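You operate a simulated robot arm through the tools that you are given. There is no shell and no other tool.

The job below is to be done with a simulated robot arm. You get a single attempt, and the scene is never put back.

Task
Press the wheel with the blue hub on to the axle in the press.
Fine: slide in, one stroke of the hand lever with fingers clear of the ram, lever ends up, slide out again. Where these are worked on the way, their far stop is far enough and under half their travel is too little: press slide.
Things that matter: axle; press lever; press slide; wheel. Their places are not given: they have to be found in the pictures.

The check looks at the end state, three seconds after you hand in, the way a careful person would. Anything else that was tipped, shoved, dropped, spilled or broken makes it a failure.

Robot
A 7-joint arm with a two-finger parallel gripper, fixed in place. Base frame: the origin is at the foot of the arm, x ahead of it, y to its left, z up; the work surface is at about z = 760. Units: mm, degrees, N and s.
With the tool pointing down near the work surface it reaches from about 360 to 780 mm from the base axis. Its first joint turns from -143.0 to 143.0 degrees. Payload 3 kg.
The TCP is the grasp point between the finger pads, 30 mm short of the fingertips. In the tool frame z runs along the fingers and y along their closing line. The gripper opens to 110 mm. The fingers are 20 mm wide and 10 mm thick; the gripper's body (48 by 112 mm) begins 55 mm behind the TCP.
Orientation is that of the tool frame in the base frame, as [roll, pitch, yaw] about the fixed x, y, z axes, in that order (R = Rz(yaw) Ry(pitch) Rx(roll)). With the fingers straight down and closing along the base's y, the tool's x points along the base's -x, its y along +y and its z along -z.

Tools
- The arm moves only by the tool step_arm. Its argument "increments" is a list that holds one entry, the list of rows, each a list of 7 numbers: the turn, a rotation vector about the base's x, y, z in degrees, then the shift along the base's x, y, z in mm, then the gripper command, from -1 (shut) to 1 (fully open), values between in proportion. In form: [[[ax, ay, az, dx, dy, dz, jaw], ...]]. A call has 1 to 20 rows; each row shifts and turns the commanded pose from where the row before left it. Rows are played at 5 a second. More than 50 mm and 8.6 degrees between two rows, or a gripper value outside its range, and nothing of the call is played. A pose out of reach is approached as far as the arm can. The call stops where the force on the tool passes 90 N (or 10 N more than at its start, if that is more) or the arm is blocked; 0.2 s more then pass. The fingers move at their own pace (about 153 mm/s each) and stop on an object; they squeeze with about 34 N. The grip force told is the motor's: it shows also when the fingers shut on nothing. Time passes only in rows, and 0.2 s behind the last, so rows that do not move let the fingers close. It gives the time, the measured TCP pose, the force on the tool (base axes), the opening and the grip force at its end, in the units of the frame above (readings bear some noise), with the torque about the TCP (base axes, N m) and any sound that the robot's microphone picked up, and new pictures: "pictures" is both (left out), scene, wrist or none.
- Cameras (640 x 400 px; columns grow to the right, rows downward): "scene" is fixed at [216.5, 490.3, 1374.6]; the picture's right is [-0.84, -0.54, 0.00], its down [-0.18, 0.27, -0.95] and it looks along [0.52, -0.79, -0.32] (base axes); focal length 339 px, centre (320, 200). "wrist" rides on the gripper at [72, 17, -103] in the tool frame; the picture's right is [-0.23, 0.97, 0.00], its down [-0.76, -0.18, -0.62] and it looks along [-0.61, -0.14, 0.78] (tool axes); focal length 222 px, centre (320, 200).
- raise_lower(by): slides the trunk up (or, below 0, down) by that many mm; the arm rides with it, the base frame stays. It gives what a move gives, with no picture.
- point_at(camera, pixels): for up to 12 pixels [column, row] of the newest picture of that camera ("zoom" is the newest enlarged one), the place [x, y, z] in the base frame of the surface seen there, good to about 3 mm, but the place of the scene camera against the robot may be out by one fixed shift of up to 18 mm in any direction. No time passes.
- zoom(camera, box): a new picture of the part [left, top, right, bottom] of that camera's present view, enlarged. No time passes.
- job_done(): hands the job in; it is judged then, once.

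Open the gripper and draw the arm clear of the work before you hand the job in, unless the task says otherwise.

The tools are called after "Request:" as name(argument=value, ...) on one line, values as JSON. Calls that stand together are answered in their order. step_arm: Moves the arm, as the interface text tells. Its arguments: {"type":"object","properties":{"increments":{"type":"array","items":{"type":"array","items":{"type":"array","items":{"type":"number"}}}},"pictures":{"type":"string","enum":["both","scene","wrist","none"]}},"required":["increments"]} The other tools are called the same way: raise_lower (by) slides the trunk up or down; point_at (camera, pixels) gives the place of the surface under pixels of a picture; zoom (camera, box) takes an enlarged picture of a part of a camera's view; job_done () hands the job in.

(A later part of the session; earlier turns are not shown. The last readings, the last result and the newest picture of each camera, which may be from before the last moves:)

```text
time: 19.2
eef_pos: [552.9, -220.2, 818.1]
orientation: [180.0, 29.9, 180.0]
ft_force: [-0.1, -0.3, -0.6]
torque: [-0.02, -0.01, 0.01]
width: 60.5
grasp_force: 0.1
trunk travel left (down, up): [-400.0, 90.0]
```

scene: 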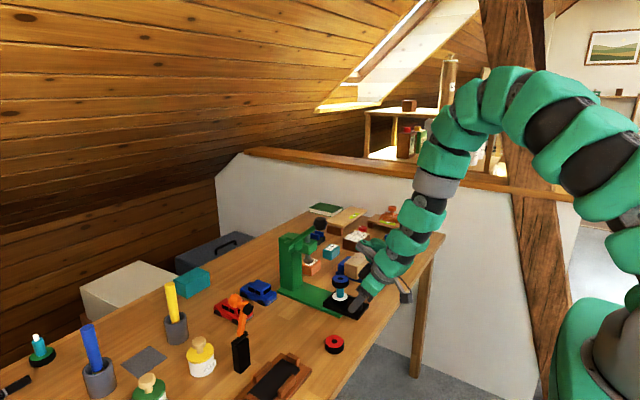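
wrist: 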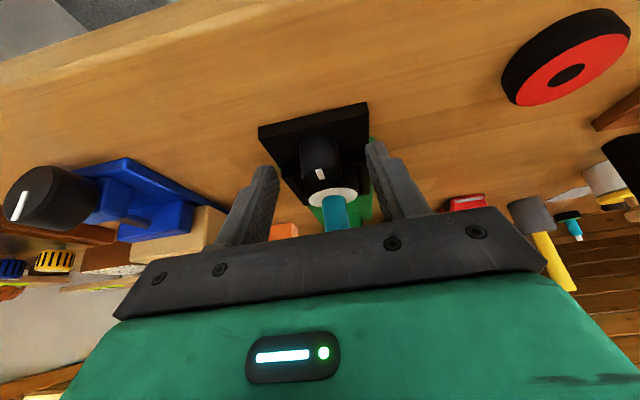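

The knob at (320,160) sits between the fingers. I'm closing on it.

Request:
step_arm(increments=[[[0, 0, 0, 0, 0, 0, -0.3], [0, 0, 0, 0, 0, 0, -0.5], [0, 0, 0, 0, 0, 0, -1], [0, 0, 0, 0, 0, 0, -1]]])

```text
time: 20.2
eef_pos: [553.2, -220.2, 818.3]
orientation: [179.9, 29.8, -179.9]
ft_force: [1.2, 7.5, 2.3]
torque: [0.59, 0.06, 0.13]
width: 25.0
grasp_force: 45.1
trunk travel left (down, up): [-400.0, 90.0]
```

scene: 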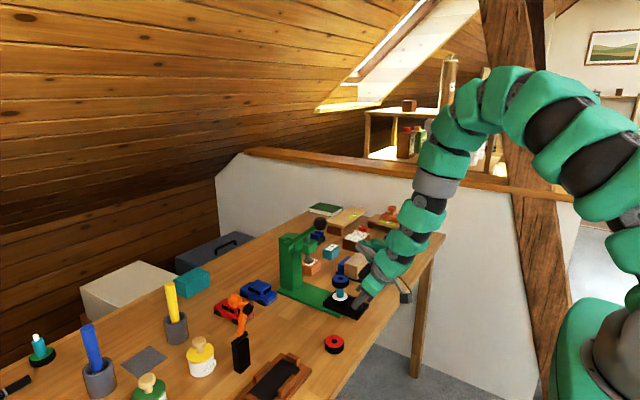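
wrist: 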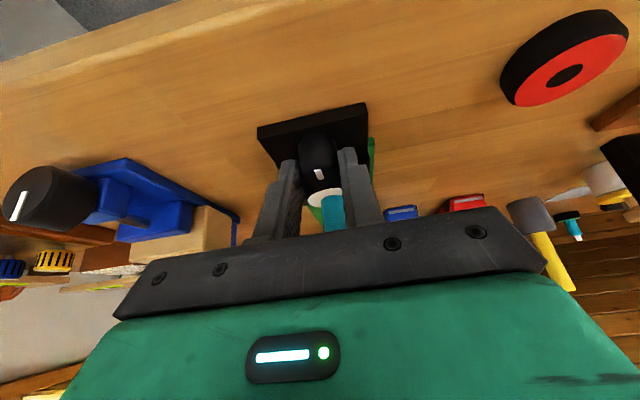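

It's gripped at 25 mm wide with a slight sideways load, so I'll shift +0.8 mm in y. Then I'll slide in slowly along the press axis for a first test stretch.

Request:
step_arm(increments=[[[0, 0, 0, 0, 0.8, 0, -1], [0, 0, 0, 2, 0, 0, -1], [0, 0, 0, 3, -0.1, 0, -1], [0, 0, 0, 4, -0.1, 0, -1], [0, 0, 0, 5, -0.1, 0, -1], [0, 0, 0, 5, -0.1, 0, -1], [0, 0, 0, 4, -0.1, 0, -1], [0, 0, 0, 2, 0, 0, -1], [0, 0, 0, 0, 0, 0, -1]]])

```text
time: 22.2
eef_pos: [579.0, -220.9, 817.7]
orientation: [180.0, 30.0, 179.9]
ft_force: [0.5, -7.2, 8.8]
torque: [0.17, 1.22, 0.0]
width: 25.4
grasp_force: 45.1
trunk travel left (down, up): [-400.0, 90.0]
```

scene: 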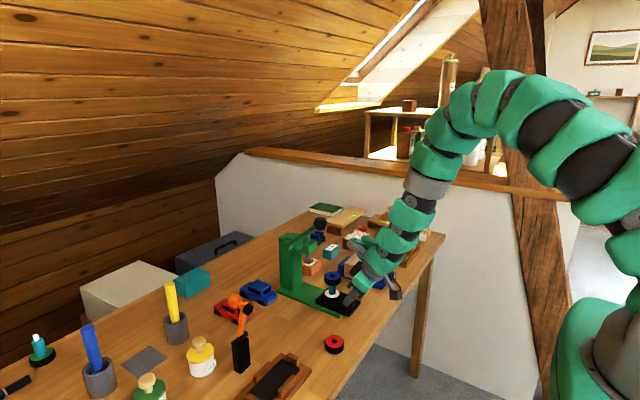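
wrist: 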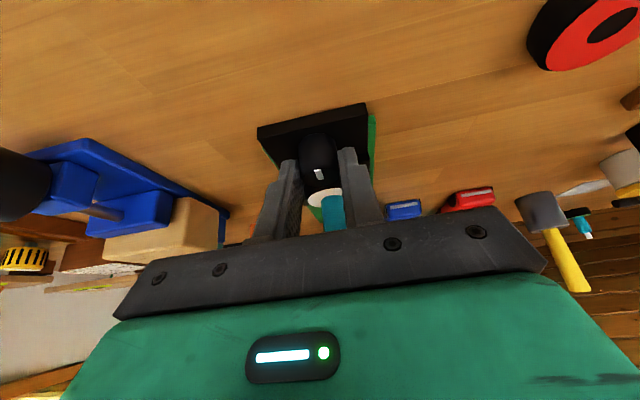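

The slide follows, 25 mm in, with the wheel steady. The side load of -7 N suggests a small -y correction, so I'll apply it and continue.

Request:
step_arm(increments=[[[0, 0, 0, 2, -0.6, 0, -1], [0, 0, 0, 4, -0.15, 0, -1], [0, 0, 0, 5, -0.15, 0, -1], [0, 0, 0, 5, -0.15, 0, -1], [0, 0, 0, 5, -0.15, 0, -1], [0, 0, 0, 5, -0.15, 0, -1], [0, 0, 0, 4, -0.15, 0, -1], [0, 0, 0, 0, 0, 0, -1]]])

```text
time: 24.0
eef_pos: [608.2, -219.0, 818.4]
orientation: [-180.0, 30.0, -180.0]
ft_force: [-1.3, 11.8, 15.8]
torque: [0.7, 0.82, 0.17]
width: 25.4
grasp_force: 45.1
trunk travel left (down, up): [-400.0, 90.0]
```

scene: 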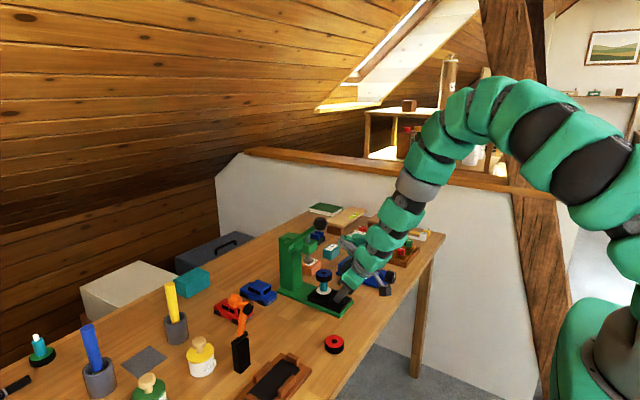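
wrist: 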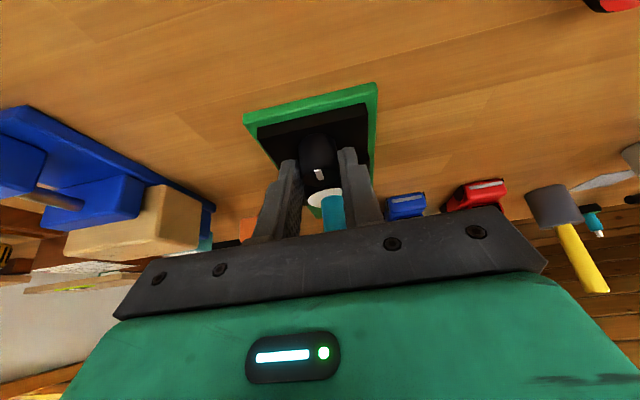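

Slid 55 mm now, with the wheel still upright at (324,276). I'll correct the pose a little (+0.9 y, +0.6 z) and carry on toward the far stop.

Request:
step_arm(increments=[[[0, 0, 0, 0, 0.9, 0.6, -1], [0, 0, 0, 3, -0.06, 0, -1], [0, 0, 0, 5, -0.1, 0, -1], [0, 0, 0, 5, -0.1, 0, -1], [0, 0, 0, 5, -0.1, 0, -1], [0, 0, 0, 5, -0.1, 0, -1], [0, 0, 0, 3, -0.06, 0, -1], [0, 0, 0, 0, 0, 0, -1]]])

```text
time: 25.8
eef_pos: [635.2, -220.3, 818.2]
orientation: [-179.8, 29.9, -180.0]
ft_force: [0.4, 0.0, -13.7]
torque: [0.36, 0.21, 0.07]
width: 25.2
grasp_force: 44.9
trunk travel left (down, up): [-400.0, 90.0]
```

scene: 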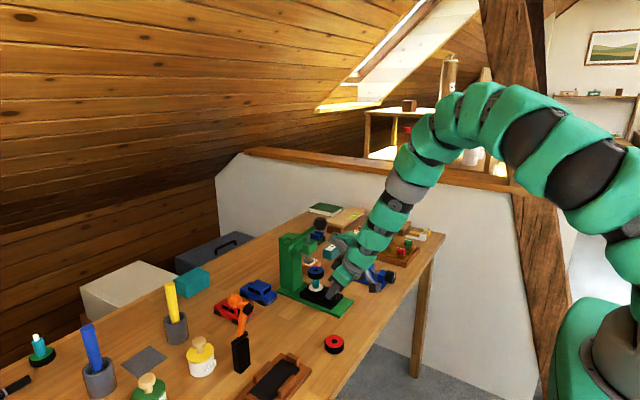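
wrist: 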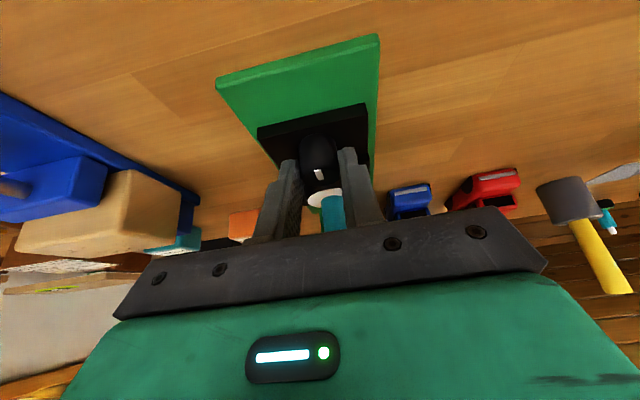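

Now 82 mm in. I'm continuing in finer steps to feel for the far stop.

Request:
step_arm(increments=[[[0, 0, 0, 2, 0, -0.4, -1], [0, 0, 0, 4, -0.08, 0, -1], [0, 0, 0, 4, -0.08, 0, -1], [0, 0, 0, 4, -0.08, 0, -1], [0, 0, 0, 3, -0.06, 0, -1], [0, 0, 0, 2, -0.04, 0, -1], [0, 0, 0, 0, 0, 0, -1]]])

```text
time: 27.4
eef_pos: [654.3, -219.2, 817.3]
orientation: [180.0, 30.1, 179.9]
ft_force: [1.3, 1.4, 15.4]
torque: [0.38, -0.47, 0.04]
width: 25.0
grasp_force: 44.7
trunk travel left (down, up): [-400.0, 90.0]
```

scene: 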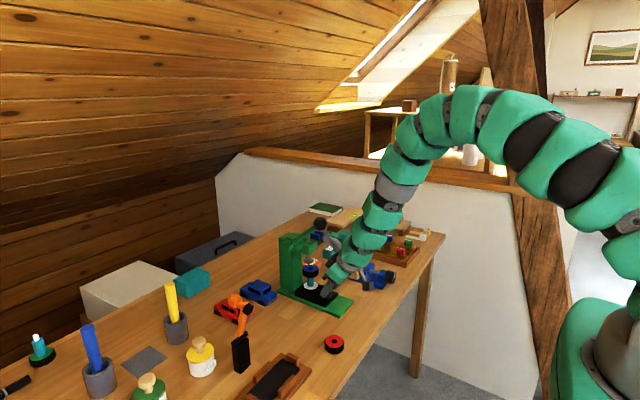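
wrist: 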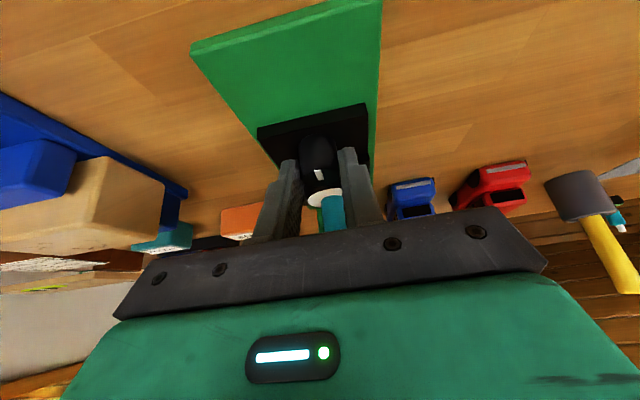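

Request:
zoom(camera="scene", box=[270, 205, 350, 315])

```text
3.64 times, centred on (310, 260) of scene
```

zoom: 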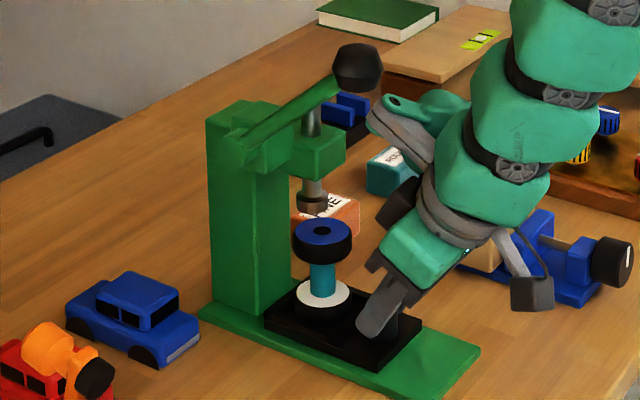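

The wheel is about 10 mm short of the ram line. I'm continuing in 2 mm steps until the stop is felt.

Request:
step_arm(increments=[[[0, 0, 0, 1, 0, 0.5, -1], [0, 0, 0, 2, -0.04, 0, -1], [0, 0, 0, 2, -0.04, 0, -1], [0, 0, 0, 2, -0.04, 0, -1], [0, 0, 0, 0, 0, 0, -1]]], pictures="scene")

```text
time: 28.6
eef_pos: [660.9, -219.5, 816.3]
orientation: [-180.0, 29.9, -180.0]
ft_force: [-0.6, 2.4, 4.8]
torque: [-0.27, 0.58, -0.02]
width: 25.4
grasp_force: 44.9
trunk travel left (down, up): [-400.0, 90.0]
```

scene: 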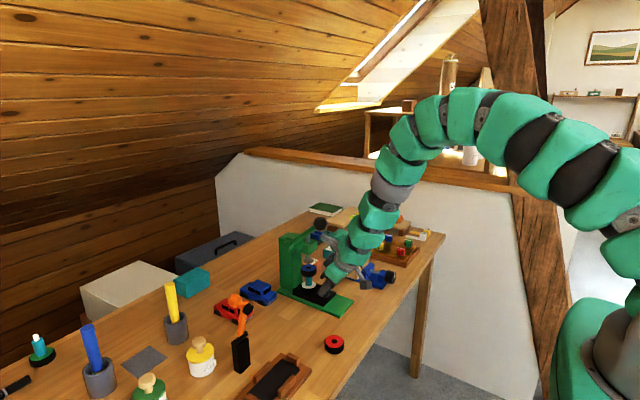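

I'll check the arm's clearance to the lever and head, and how far the wheel is from the ram line.

Request:
zoom(camera="scene", box=[270, 205, 350, 315])

Request:
point_at(camera="scene", pixels=[[308, 257], [308, 268], [329, 234], [322, 237], [319, 223], [335, 240]])

```text
3.64 times, centred on (310, 260) of scene
```

zoom: 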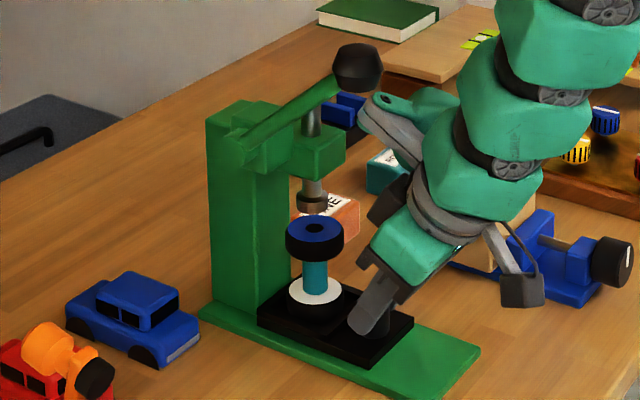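

```text
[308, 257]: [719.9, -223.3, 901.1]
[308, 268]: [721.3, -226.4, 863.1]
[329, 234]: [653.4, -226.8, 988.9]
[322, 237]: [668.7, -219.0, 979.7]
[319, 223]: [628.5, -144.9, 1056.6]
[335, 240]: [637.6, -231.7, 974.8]
```

The hand's rear part sits at (653–669,-222,985), well behind the lever knob and short of the ram shaft. The wheel is almost in line with the ram, so I'm easing on to the stop.

Request:
step_arm(increments=[[[0, 0, 0, 2, -0.04, 0, -1], [0, 0, 0, 2, -0.04, 0, -1], [0, 0, 0, 2, -0.04, 0, -1], [0, 0, 0, 0, 0, 0, -1]]], pictures="scene")

```text
time: 29.6
eef_pos: [664.9, -221.1, 818.0]
orientation: [-180.0, 29.8, 179.9]
ft_force: [-28.8, 9.6, -3.5]
torque: [0.6, 0.84, 0.1]
width: 25.6
grasp_force: 45.1
trunk travel left (down, up): [-400.0, 90.0]
```

scene: 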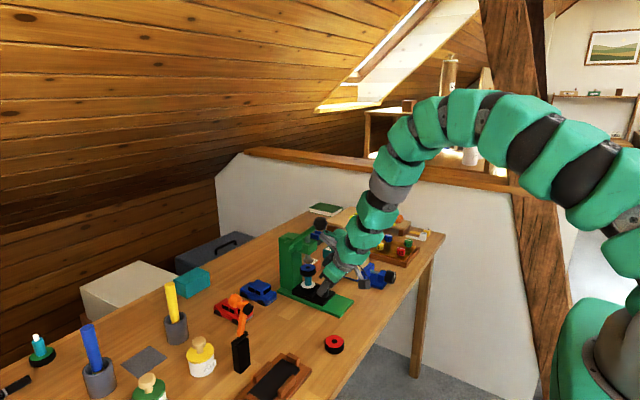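

An x force of -29 N says the slide is against its far stop. I'll check the alignment under the ram.

Request:
zoom(camera="scene", box=[280, 225, 350, 315])

```text
4.44 times, centred on (315, 270) of scene
```

zoom: 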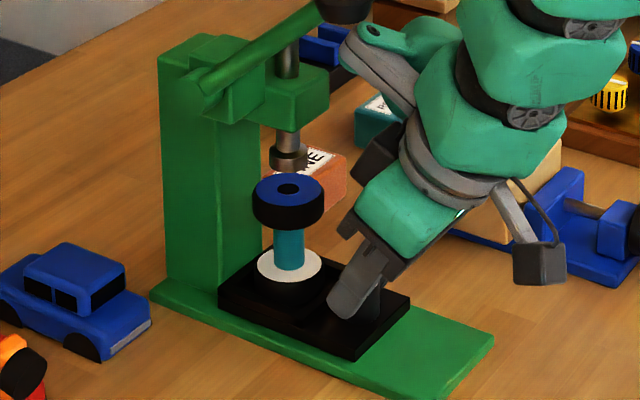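

The wheel is centred under the ram (288 against 287). I'll relax the push, open the fingers slowly, and back out along the tool axis.

Request:
step_arm(increments=[[[0, 0, 0, -1.5, 0.5, 0, -1], [0, 0, 0, 0, 0, 0, -0.5], [0, 0, 0, 0, 0, 0, -0.3], [0, 0, 0, 0, 0, 0, 0], [0, 0, 0, 0, 0, 0, 0.1], [0, 0, 0, -5, 0, 8.66, 0.1], [0, 0, 0, -10, 0, 17.3, 0.1], [0, 0, 0, -15, 0, 20, 0.1], [0, 0, 0, -25, 0, 20, 0.1], [0, 0, 0, -25, 0, 10, 0.1], [0, 0, 0, 0, 0, 0, 0.1]]])

```text
time: 32.0
eef_pos: [585.0, -220.1, 893.0]
orientation: [180.0, 29.9, 180.0]
ft_force: [-0.2, 0.3, -0.2]
torque: [0.03, -0.01, 0.0]
width: 60.4
grasp_force: 0.1
trunk travel left (down, up): [-400.0, 90.0]
```

scene: 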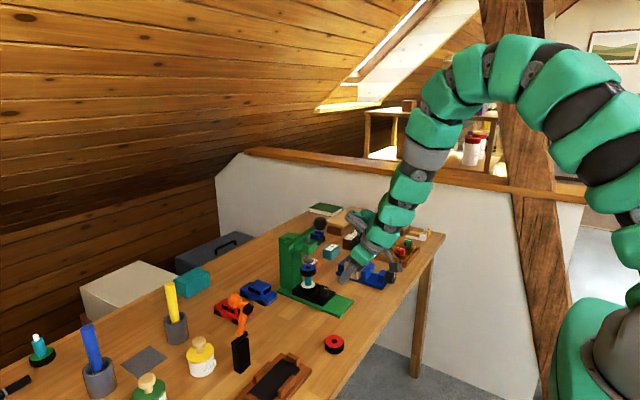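
wrist: 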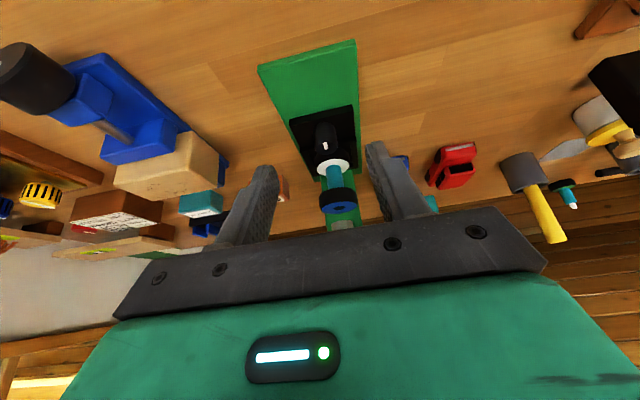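

Slide in, wheel still seated and hand clear. Next I'll raise the hand in front of the lever knob and look at it closely.

Request:
step_arm(increments=[[[0, 0, 0, -15, 0, 40, 0.1], [0, 0, 0, -15, 10, 40, 0.3], [0, 0, 0, -5, 20, 40, 0.5], [0, 0, 0, 0, 22, 40, 0.7], [0, 0, 0, 0, 22, 37, 0.8], [0, 0, 0, 0, 0, 0, 0.8]]])

```text
time: 33.4
eef_pos: [551.3, -145.7, 1092.4]
orientation: [180.0, 29.9, 179.9]
ft_force: [0.0, -0.2, -0.3]
torque: [-0.01, 0.0, 0.03]
width: 99.1
grasp_force: 0.1
trunk travel left (down, up): [-400.0, 90.0]
```

scene: 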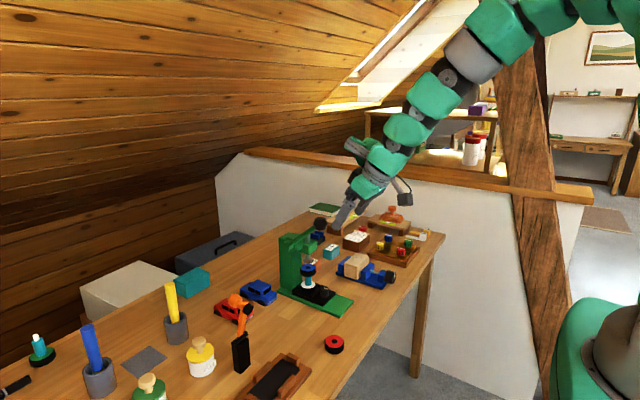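
wrist: 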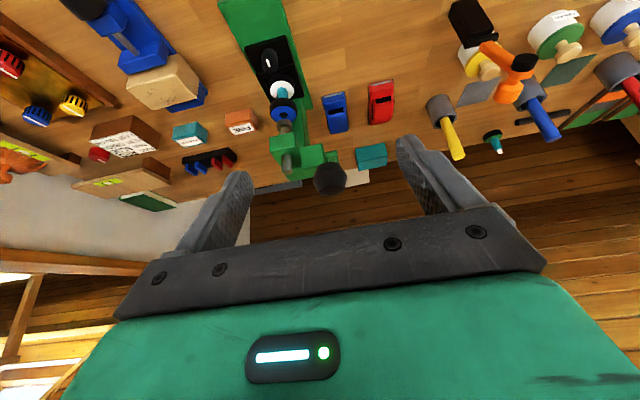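

Request:
zoom(camera="wrist", box=[250, 80, 390, 220])

Request:
zoom(camera="scene", box=[270, 195, 370, 320])

Request:
point_at(camera="wrist", pixels=[[330, 178], [318, 178], [343, 178], [330, 168], [330, 190], [314, 155], [325, 160], [302, 155], [286, 158], [280, 142], [336, 154]])

```text
2.86 times, centred on (320, 150) of wrist
```

zoom: 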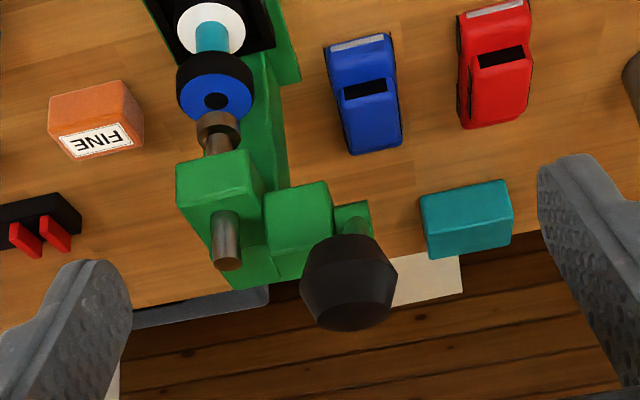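

```text
3.20 times, centred on (320, 258) of scene
```

zoom: 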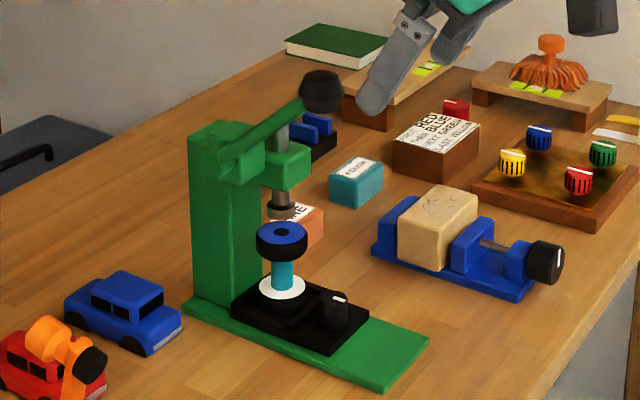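

```text
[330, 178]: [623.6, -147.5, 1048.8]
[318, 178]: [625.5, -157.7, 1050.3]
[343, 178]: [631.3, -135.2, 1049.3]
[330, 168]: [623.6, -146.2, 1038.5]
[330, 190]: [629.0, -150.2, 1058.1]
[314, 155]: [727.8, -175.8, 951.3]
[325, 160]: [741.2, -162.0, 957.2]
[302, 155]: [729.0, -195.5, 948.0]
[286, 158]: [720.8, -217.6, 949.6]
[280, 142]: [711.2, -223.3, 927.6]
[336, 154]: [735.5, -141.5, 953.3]
```

The knob centre comes out at about (637,-146.5,1044.5), with the lever pivot near (733,-155,960). I'll straddle the knob with the fingers, closing along y so it can pivot between the pads.

Request:
step_arm(increments=[[[0, 0, 0, 20, -0.8, -5, 0.5], [0, 0, 0, 20, 0, -8, 0.3], [0, 0, 0, 20, 0, -12, 0.2], [0, 0, 0, 15, 0, -12, 0.2], [0, 0, 0, 8.2, 0, -6.6, 0.2], [0, 0, 0, 0, 0, 0, 0.2]]])

```text
time: 34.8
eef_pos: [634.2, -146.3, 1047.9]
orientation: [179.9, 29.9, 179.9]
ft_force: [1.5, -0.1, 0.3]
torque: [-0.01, -0.01, 0.01]
width: 65.9
grasp_force: 0.1
trunk travel left (down, up): [-400.0, 90.0]
```

scene: 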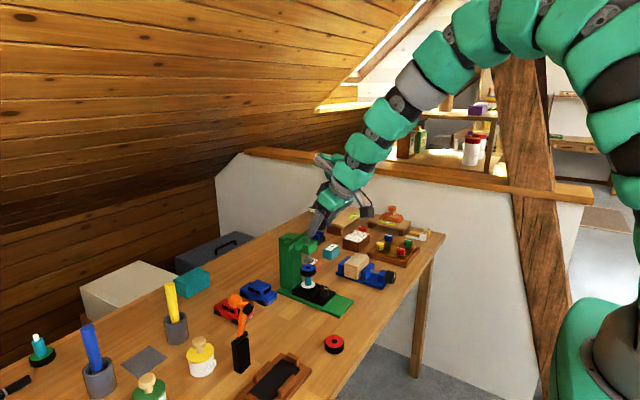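
wrist: 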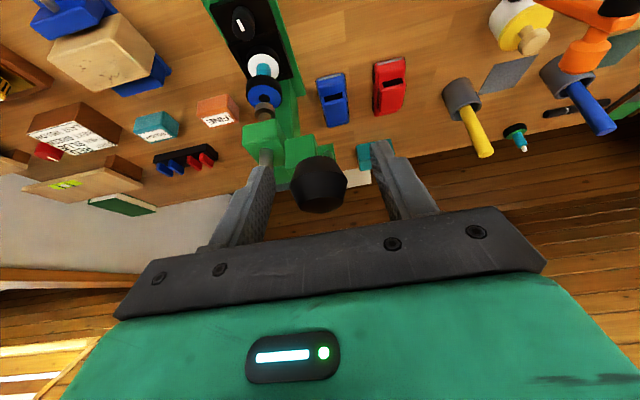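

The knob at (318,185) is between the pads with no contact force. I'm closing gently.

Request:
step_arm(increments=[[[0, 0, 0, 0, 0, 0, -0.2], [0, 0, 0, 0, 0, 0, -0.4], [0, 0, 0, 0, 0, 0, -1], [0, 0, 0, 0, 0, 0, -1]]])

```text
time: 35.8
eef_pos: [633.9, -147.5, 1048.0]
orientation: [179.9, 30.0, -179.9]
ft_force: [-0.9, -13.9, -2.5]
torque: [-0.16, 0.09, -0.14]
width: 34.8
grasp_force: 44.8
trunk travel left (down, up): [-400.0, 90.0]
```

scene: 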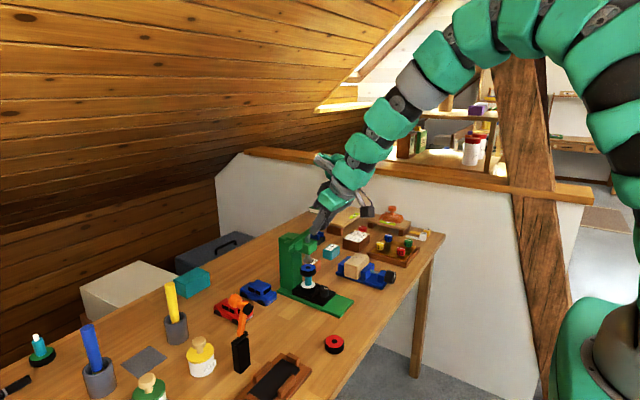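
wrist: 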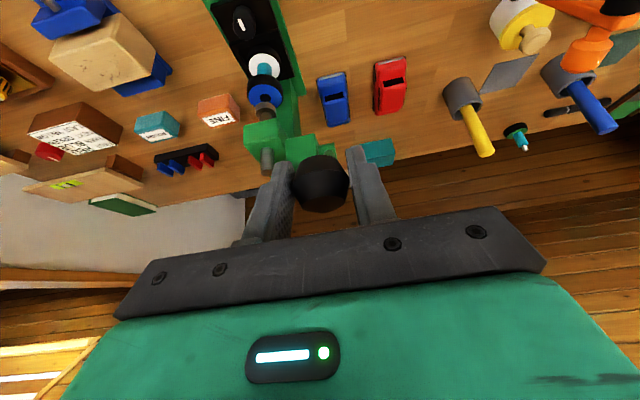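

Gripped at 34.8 mm with a small side load, so I'll shift -1.2 mm in y and begin the stroke. The first piece follows the expected arc while I read the forces.

Request:
step_arm(increments=[[[0, 0, 0, 0, -1.2, 0, -1], [0, 0, 0, -3.5, 0, -4.3, -1], [0, 0, 0, -3.5, 0, -4.4, -1], [0, 0, 0, -3.1, 0, -4.6, -1], [0, 0, 0, -3.1, 0, -4.7, -1], [0, 0, 0, 0, 0, 0, -1]]])

```text
time: 37.2
eef_pos: [621.3, -148.9, 1029.9]
orientation: [179.9, 30.1, -180.0]
ft_force: [-0.3, 1.0, 11.3]
torque: [-0.06, -1.34, 0.06]
width: 35.2
grasp_force: 44.8
trunk travel left (down, up): [-400.0, 90.0]
```

scene: 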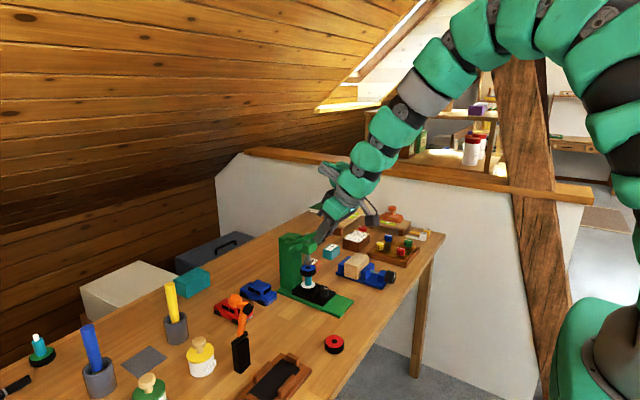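
wrist: 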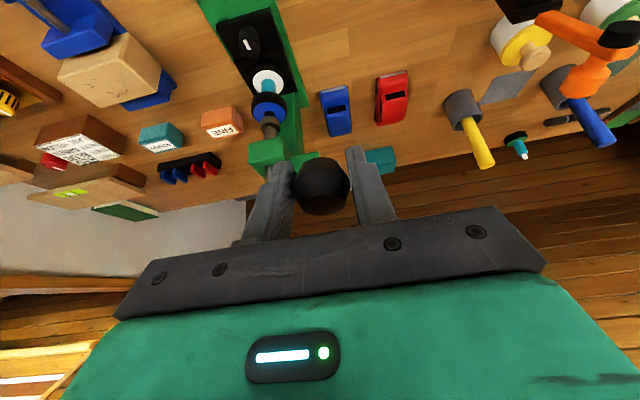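

The lever follows smoothly with 11 N of resistance. I'm continuing along the arc.

Request:
step_arm(increments=[[[0, 0, 0, -2.7, 0, -4.9, -1], [0, 0, 0, -2.7, 0, -4.9, -1], [0, 0, 0, -2.3, 0, -5.1, -1], [0, 0, 0, -2.2, 0, -5.1, -1], [0, 0, 0, -1.8, 0, -5.3, -1], [0, 0, 0, -1.8, 0, -5.3, -1], [0, 0, 0, 0, 0, 0, -1]]])

Request:
zoom(camera="scene", box=[270, 205, 370, 320])

```text
time: 38.8
eef_pos: [606.9, -147.3, 1000.2]
orientation: [-179.9, 30.0, -179.9]
ft_force: [1.0, 14.7, 8.9]
torque: [-0.01, -1.22, 0.23]
width: 35.3
grasp_force: 45.2
trunk travel left (down, up): [-400.0, 90.0]
```

scene: 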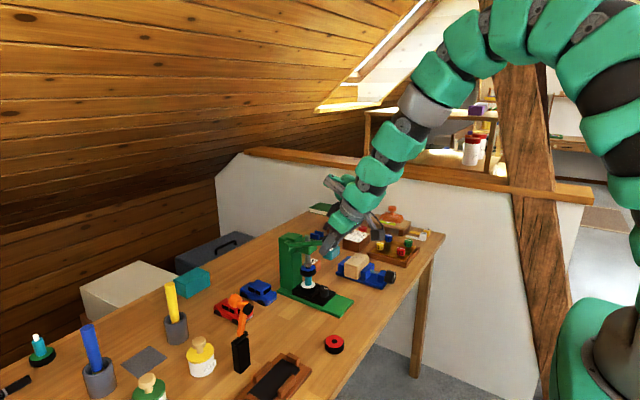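
wrist: 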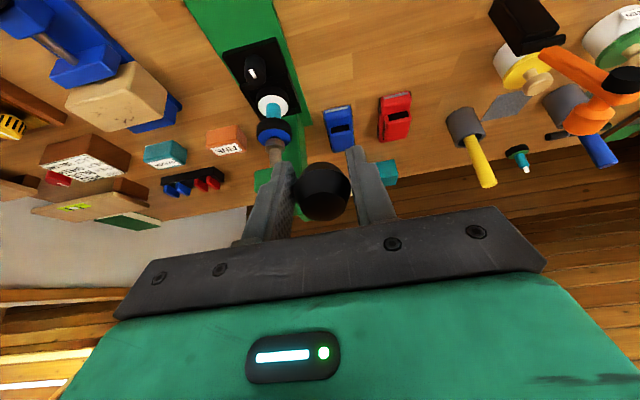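

```text
3.48 times, centred on (320, 262) of scene
```

zoom: 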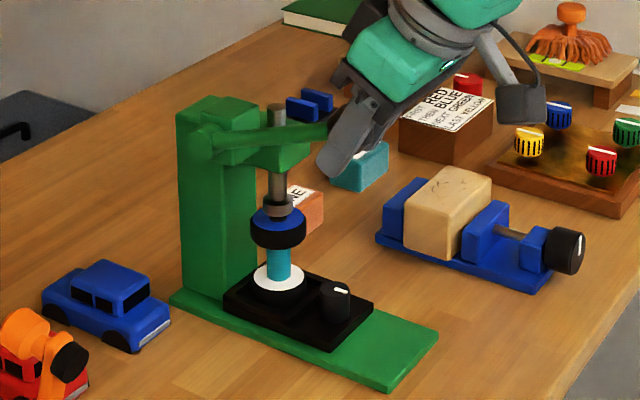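

The ram foot has come down to the wheel top. I'll correct y by +1.2 mm and continue down the arc, watching the force.

Request:
step_arm(increments=[[[0, 0, 0, -1.3, 1.2, -5.4, -1], [0, 0, 0, -1.3, 0, -5.4, -1], [0, 0, 0, -0.9, 0, -5.5, -1], [0, 0, 0, -0.8, 0, -5.6, -1], [0, 0, 0, 0, 0, 0, -1]]])

Request:
zoom(camera="scene", box=[270, 205, 370, 320])

```text
time: 40.0
eef_pos: [600.6, -148.1, 977.4]
orientation: [-179.9, 30.0, -180.0]
ft_force: [-1.0, 5.5, 7.7]
torque: [0.01, -0.86, 0.05]
width: 35.5
grasp_force: 45.4
trunk travel left (down, up): [-400.0, 90.0]
```

scene: 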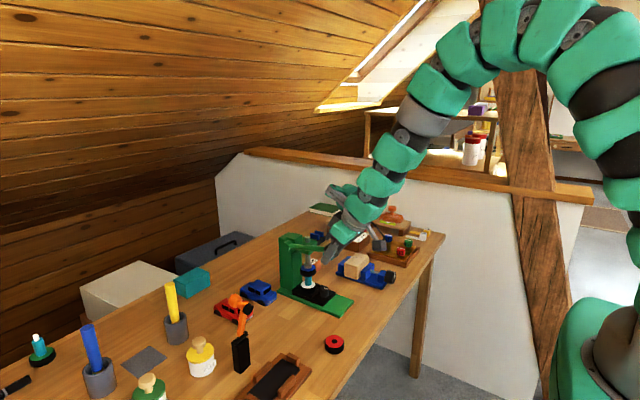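
wrist: 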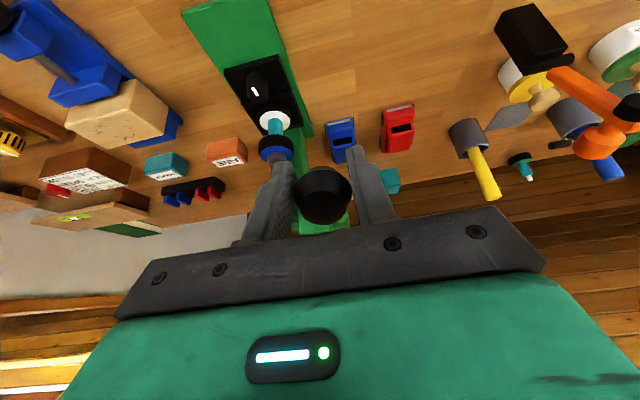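

```text
3.48 times, centred on (320, 262) of scene
```

zoom: 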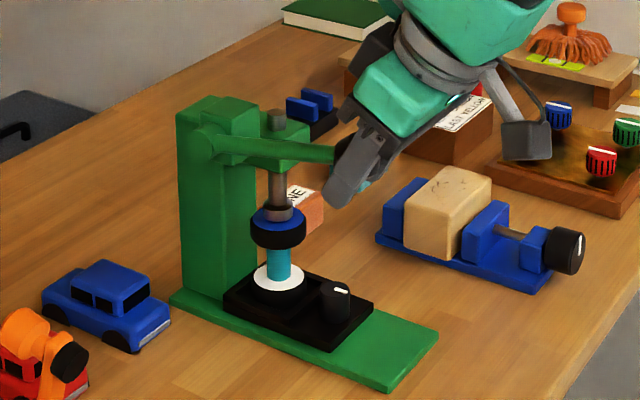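

The ram is at the wheel and the lever is nearly level. I'm continuing down to press.

Request:
step_arm(increments=[[[0, 0, 0, -0.4, 0.2, -5.5, -1], [0, 0, 0, -0.4, 0, -5.6, -1], [0, 0, 0, 0.1, 0, -5.6, -1], [0, 0, 0, 0.2, 0, -5.6, -1], [0, 0, 0, 0, 0, 0, -1]]])

Request:
zoom(camera="scene", box=[270, 205, 370, 320])

```text
time: 41.2
eef_pos: [601.5, -147.1, 955.6]
orientation: [-179.9, 30.1, 180.0]
ft_force: [-13.7, -1.5, 12.7]
torque: [0.01, -1.17, 0.02]
width: 35.0
grasp_force: 45.3
trunk travel left (down, up): [-400.0, 90.0]
```

scene: 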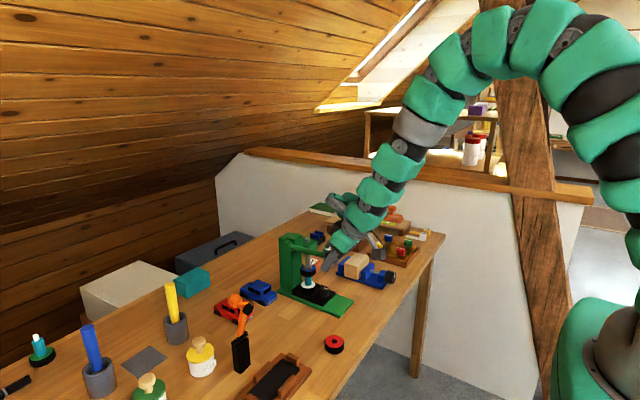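
wrist: 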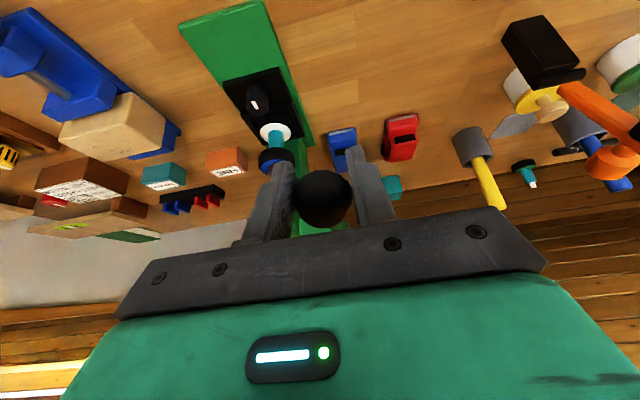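

```text
3.48 times, centred on (320, 262) of scene
```

zoom: 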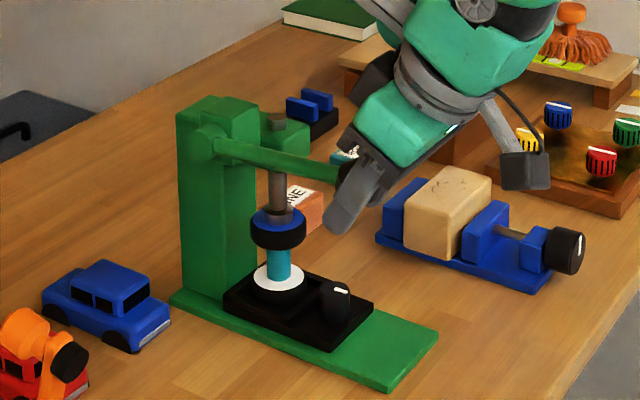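

The ram foot is now on the wheel. The lever pushes -14 N in x, so I'll adjust x by -1 and continue the stroke.

Request:
step_arm(increments=[[[0, 0, 0, -1, 0, -5.5, -1], [0, 0, 0, 0.3, 0, -5.5, -1], [0, 0, 0, 0.6, 0, -5.5, -1], [0, 0, 0, 0.7, 0, -5.5, -1], [0, 0, 0, 0, 0, 0, -1]]])

Request:
zoom(camera="scene", box=[270, 205, 370, 320])

```text
time: 42.4
eef_pos: [601.0, -147.0, 932.1]
orientation: [-180.0, 29.8, 180.0]
ft_force: [-9.5, 1.2, 3.5]
torque: [-0.04, -0.49, 0.0]
width: 0.3
grasp_force: 37.9
trunk travel left (down, up): [-400.0, 90.0]
```

scene: 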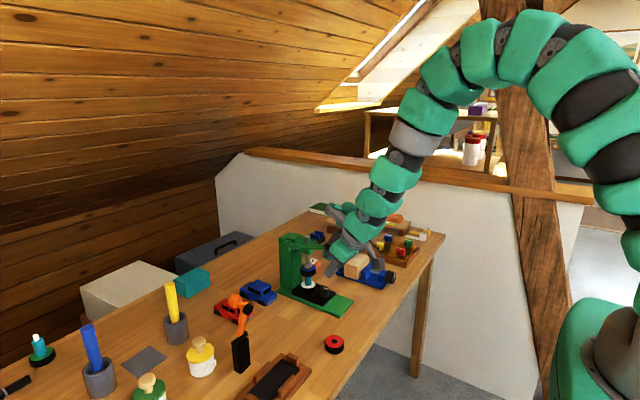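
wrist: 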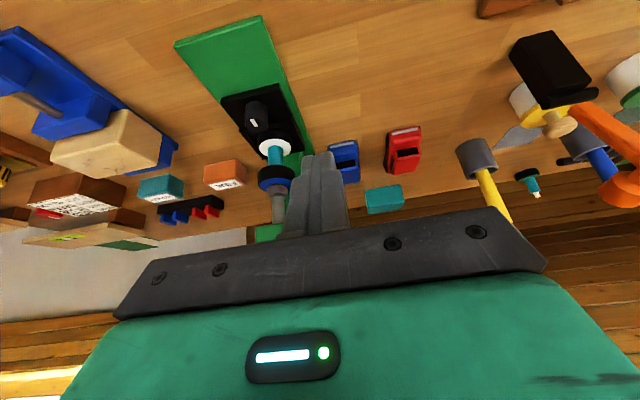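

```text
3.48 times, centred on (320, 262) of scene
```

zoom: 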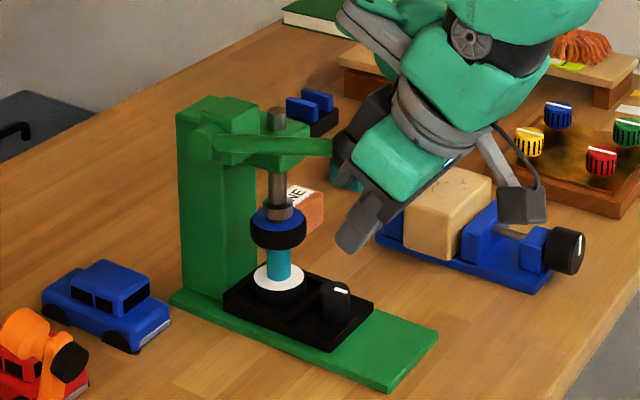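

The jaws slipped off the knob (width 0.3), and the lever sprang partly back up against the hand. The wheel isn't fully pressed yet. I'll back straight away from the lever in -x and look again.

Request:
step_arm(increments=[[[0, 0, 0, -10, 0, -3, -1], [0, 0, 0, -15, 0, -3, -1], [0, 0, 0, -20, 0, 0, -1], [0, 0, 0, -20, 0, 0, -1], [0, 0, 0, 0, 0, 0, -1]]])

Request:
zoom(camera="scene", box=[270, 205, 370, 320])

```text
time: 43.6
eef_pos: [538.2, -148.0, 927.7]
orientation: [180.0, 29.9, -179.9]
ft_force: [0.0, -0.2, 0.2]
torque: [-0.04, 0.0, 0.02]
width: 0.0
grasp_force: 37.6
trunk travel left (down, up): [-400.0, 90.0]
```

scene: 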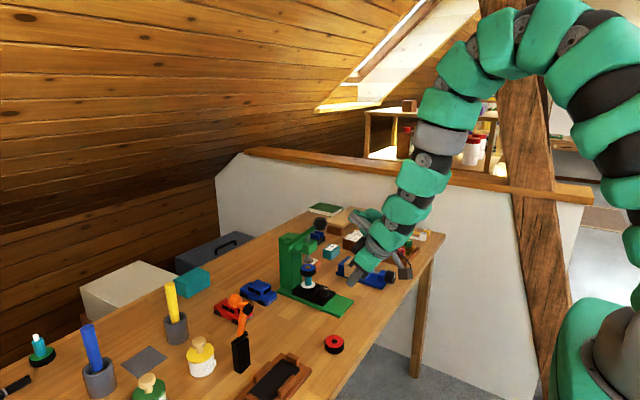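
wrist: 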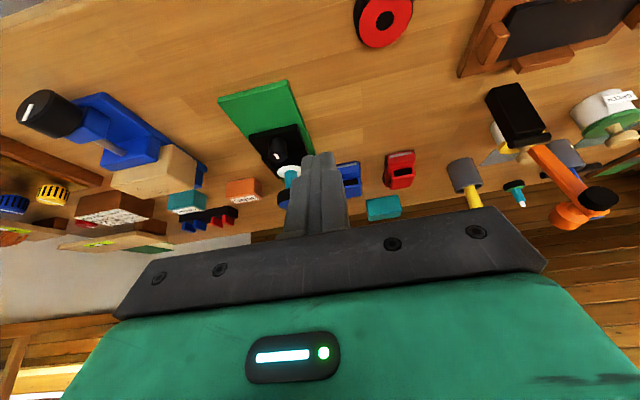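

```text
3.48 times, centred on (320, 262) of scene
```

zoom: 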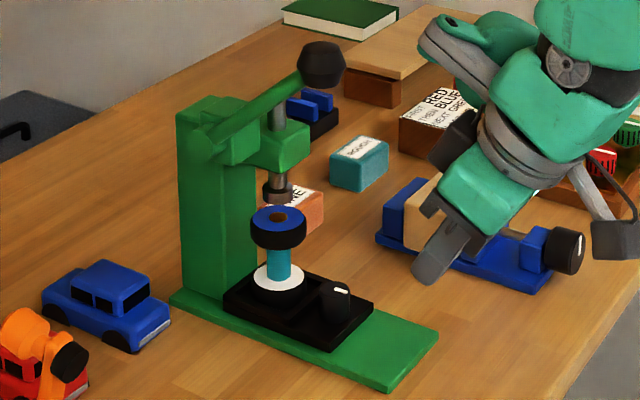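

The lever springs back up by itself. I'll look closely at the wheel and the ram.

Request:
zoom(camera="scene", box=[290, 245, 330, 300])

Request:
point_at(camera="scene", pixels=[[308, 270], [303, 266], [313, 266], [308, 255], [308, 278], [308, 284], [319, 224]])

```text
7.27 times, centred on (310, 272) of scene
```

zoom: 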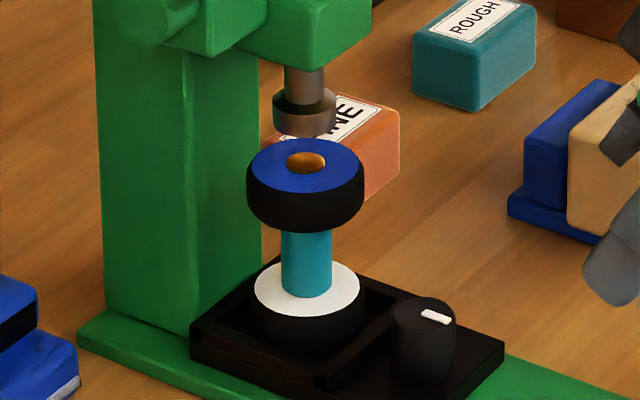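

```text
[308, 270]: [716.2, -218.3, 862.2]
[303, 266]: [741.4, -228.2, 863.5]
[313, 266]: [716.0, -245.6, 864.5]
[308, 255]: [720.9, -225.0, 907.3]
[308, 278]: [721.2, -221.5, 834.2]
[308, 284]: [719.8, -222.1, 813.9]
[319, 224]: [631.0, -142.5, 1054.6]
```

A copper-coloured disc now fills the wheel's hole, and the teal visible below the wheel looks about the same length. I'll open the fingers and move in front of the press for a wrist view of the wheel.

Request:
step_arm(increments=[[[0, 0, 0, 0, -20, 10, 0], [0, 0, 0, 0, -25, 10, 0.5], [0, 0, 0, 0, -25, 10, 0.8], [0, 0, 0, 0, 0, 0, 0.8]]])

Request:
zoom(camera="wrist", box=[270, 90, 370, 210])

```text
time: 44.6
eef_pos: [537.0, -217.2, 957.8]
orientation: [-179.9, 29.9, -180.0]
ft_force: [-0.9, 0.6, 0.5]
torque: [-0.02, -0.01, 0.0]
width: 98.8
grasp_force: 0.2
trunk travel left (down, up): [-400.0, 90.0]
```

scene: 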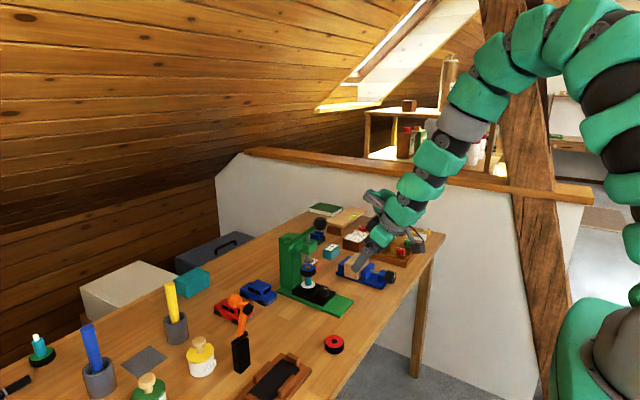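
wrist: 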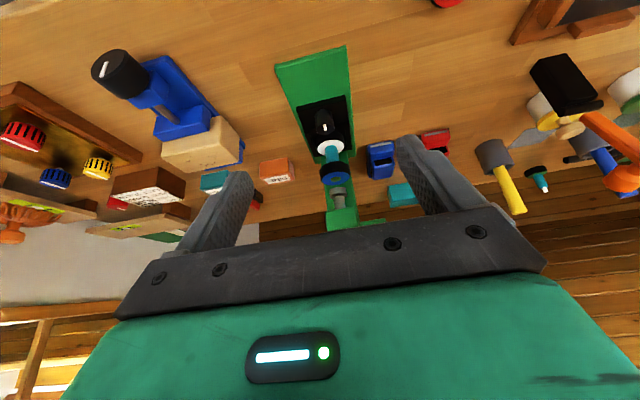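

```text
3.33 times, centred on (320, 150) of wrist
```

zoom: 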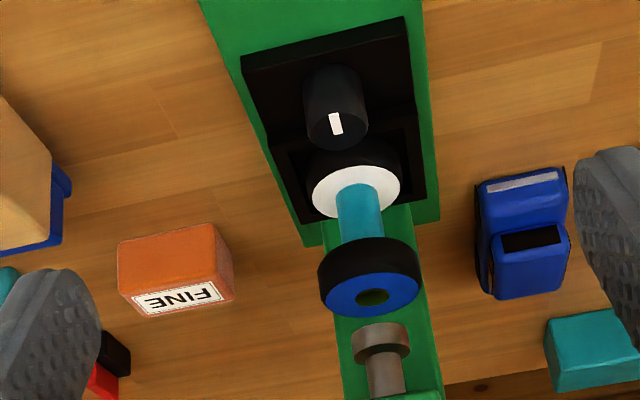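

The wheel top is still near z 857, but the hole now shows a metal-like disc instead of black. I need a closer look before deciding, so I'll move the camera nearer, staying below and in front of the lever.

Request:
step_arm(increments=[[[0, 0, 0, 20, -1, -10, 0.8], [0, 0, 0, 20, 0, -10, 0.8], [0, 0, 0, 20, 0, -5, 0.8], [0, 0, 0, 18, 0, 0, 0.8], [0, 0, 0, 0, 0, 0, 0.8]]])

Request:
zoom(camera="wrist", box=[290, 130, 370, 230])

Request:
zoom(camera="wrist", box=[310, 150, 350, 190])

```text
time: 45.8
eef_pos: [613.1, -217.6, 930.4]
orientation: [-180.0, 30.0, -179.9]
ft_force: [0.4, 0.1, -0.2]
torque: [0.02, 0.0, 0.01]
width: 99.1
grasp_force: 0.1
trunk travel left (down, up): [-400.0, 90.0]
```

scene: 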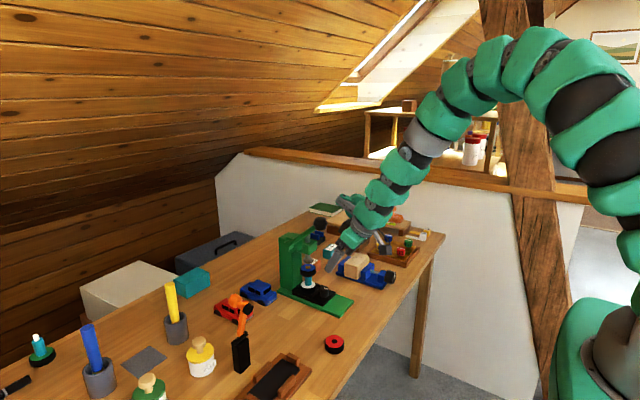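
wrist: 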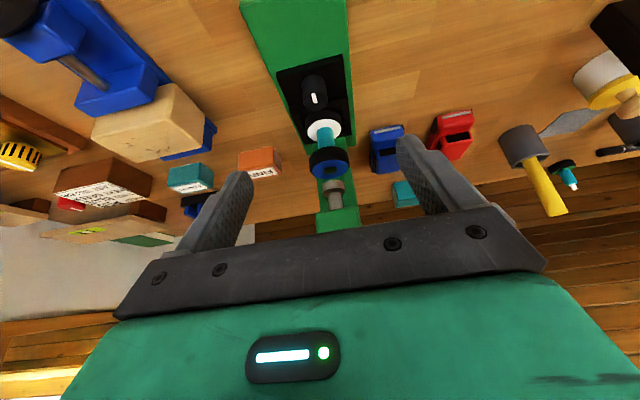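

```text
4.00 times, centred on (330, 180) of wrist
```

zoom: 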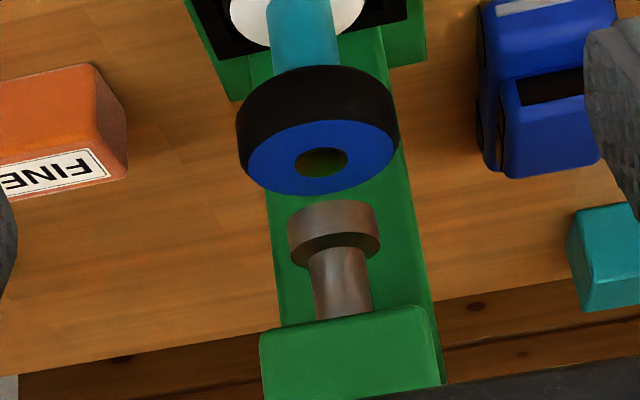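

```text
10.00 times, centred on (330, 170) of wrist
```

zoom: 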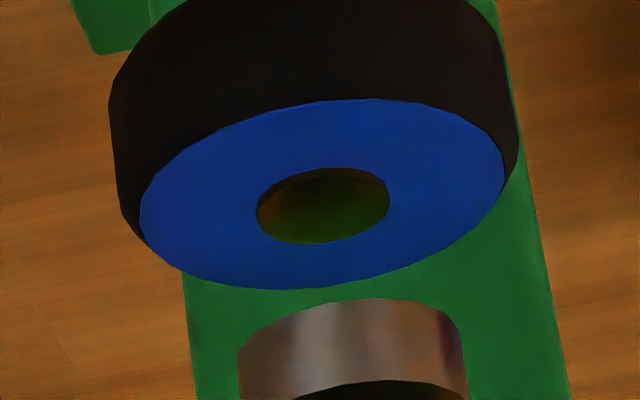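

The disc sits slightly recessed in the hub and appeared only after the stroke, so it looks like a cue that the wheel is fitted. The lever is up again. I'll go back to the slide knob to pull the slide out, where I can test the fit. First I line up on the approach path.

Request:
step_arm(increments=[[[0, 0, 0, 0, -2.5, -15, 0.3], [0, 0, 0, 1, 0, -12, 0.1], [0, 0, 0, 0, 0, 0, 0.1]]])

Request:
zoom(camera="wrist", box=[270, 70, 370, 170])

```text
time: 46.6
eef_pos: [616.5, -222.4, 904.3]
orientation: [180.0, 30.0, 180.0]
ft_force: [-0.6, -0.9, -0.2]
torque: [-0.03, 0.02, -0.03]
width: 60.4
grasp_force: 0.0
trunk travel left (down, up): [-400.0, 90.0]
```

scene: 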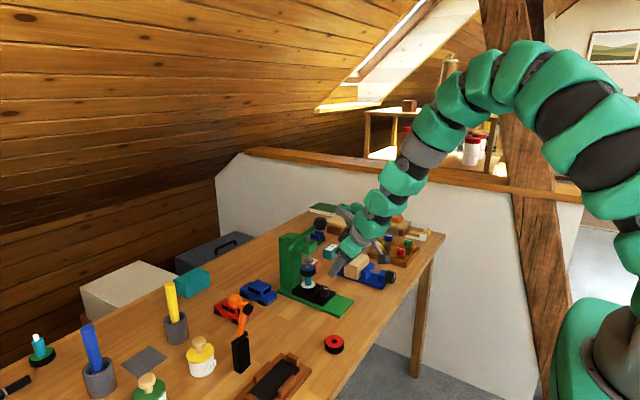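
wrist: 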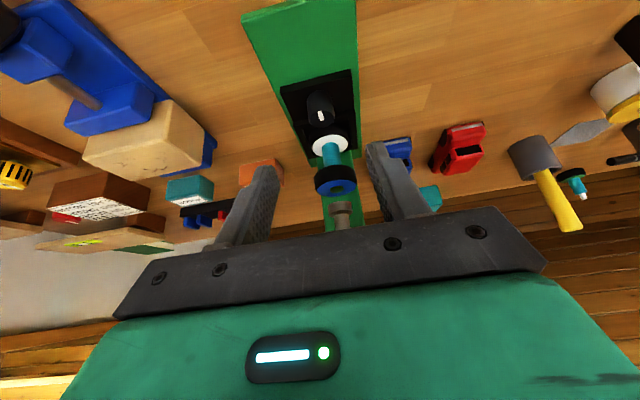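

```text
4.00 times, centred on (320, 120) of wrist
```

zoom: 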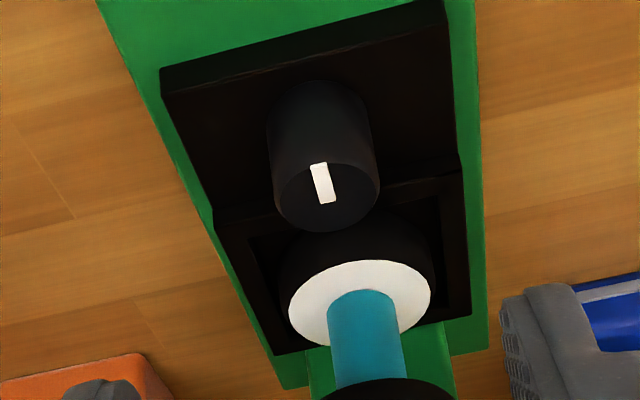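

The slide knob centre is at TCP+(55,2.8). I'm descending along the tool axis around it.

Request:
step_arm(increments=[[[0, 0, 0, 10, 2.5, -18, 0.1], [0, 0, 0, 10, 0, -18, 0.1], [0, 0, 0, 10, 0, -18, 0.1], [0, 0, 0, 10, 0, -18, 0.1], [0, 0, 0, 6.3, 0, -14.8, 0.1], [0, 0, 0, 0, 0, 0, 0.1]]])

```text
time: 48.0
eef_pos: [661.1, -218.3, 817.9]
orientation: [180.0, 29.9, -180.0]
ft_force: [-0.7, -0.9, 1.2]
torque: [0.0, 0.01, -0.01]
width: 60.3
grasp_force: 0.2
trunk travel left (down, up): [-400.0, 90.0]
```

scene: 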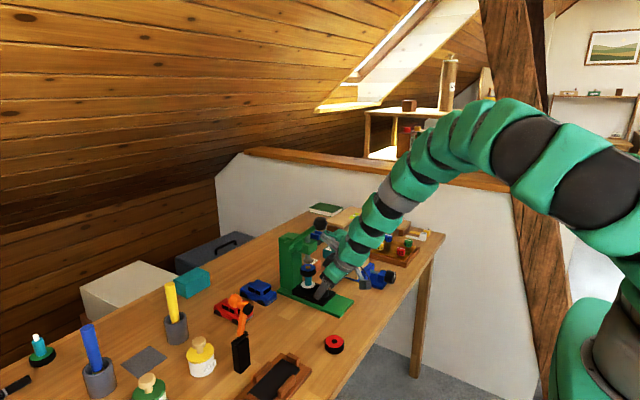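
wrist: 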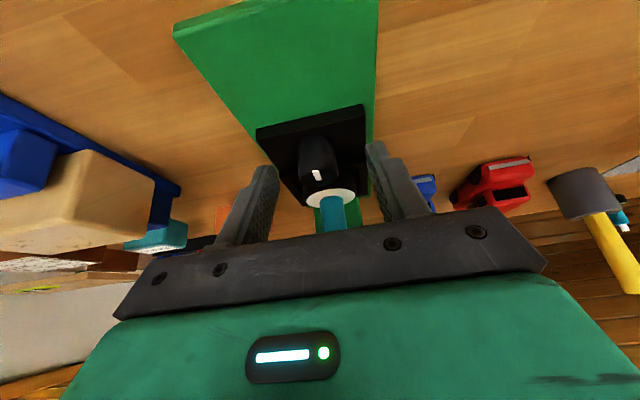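

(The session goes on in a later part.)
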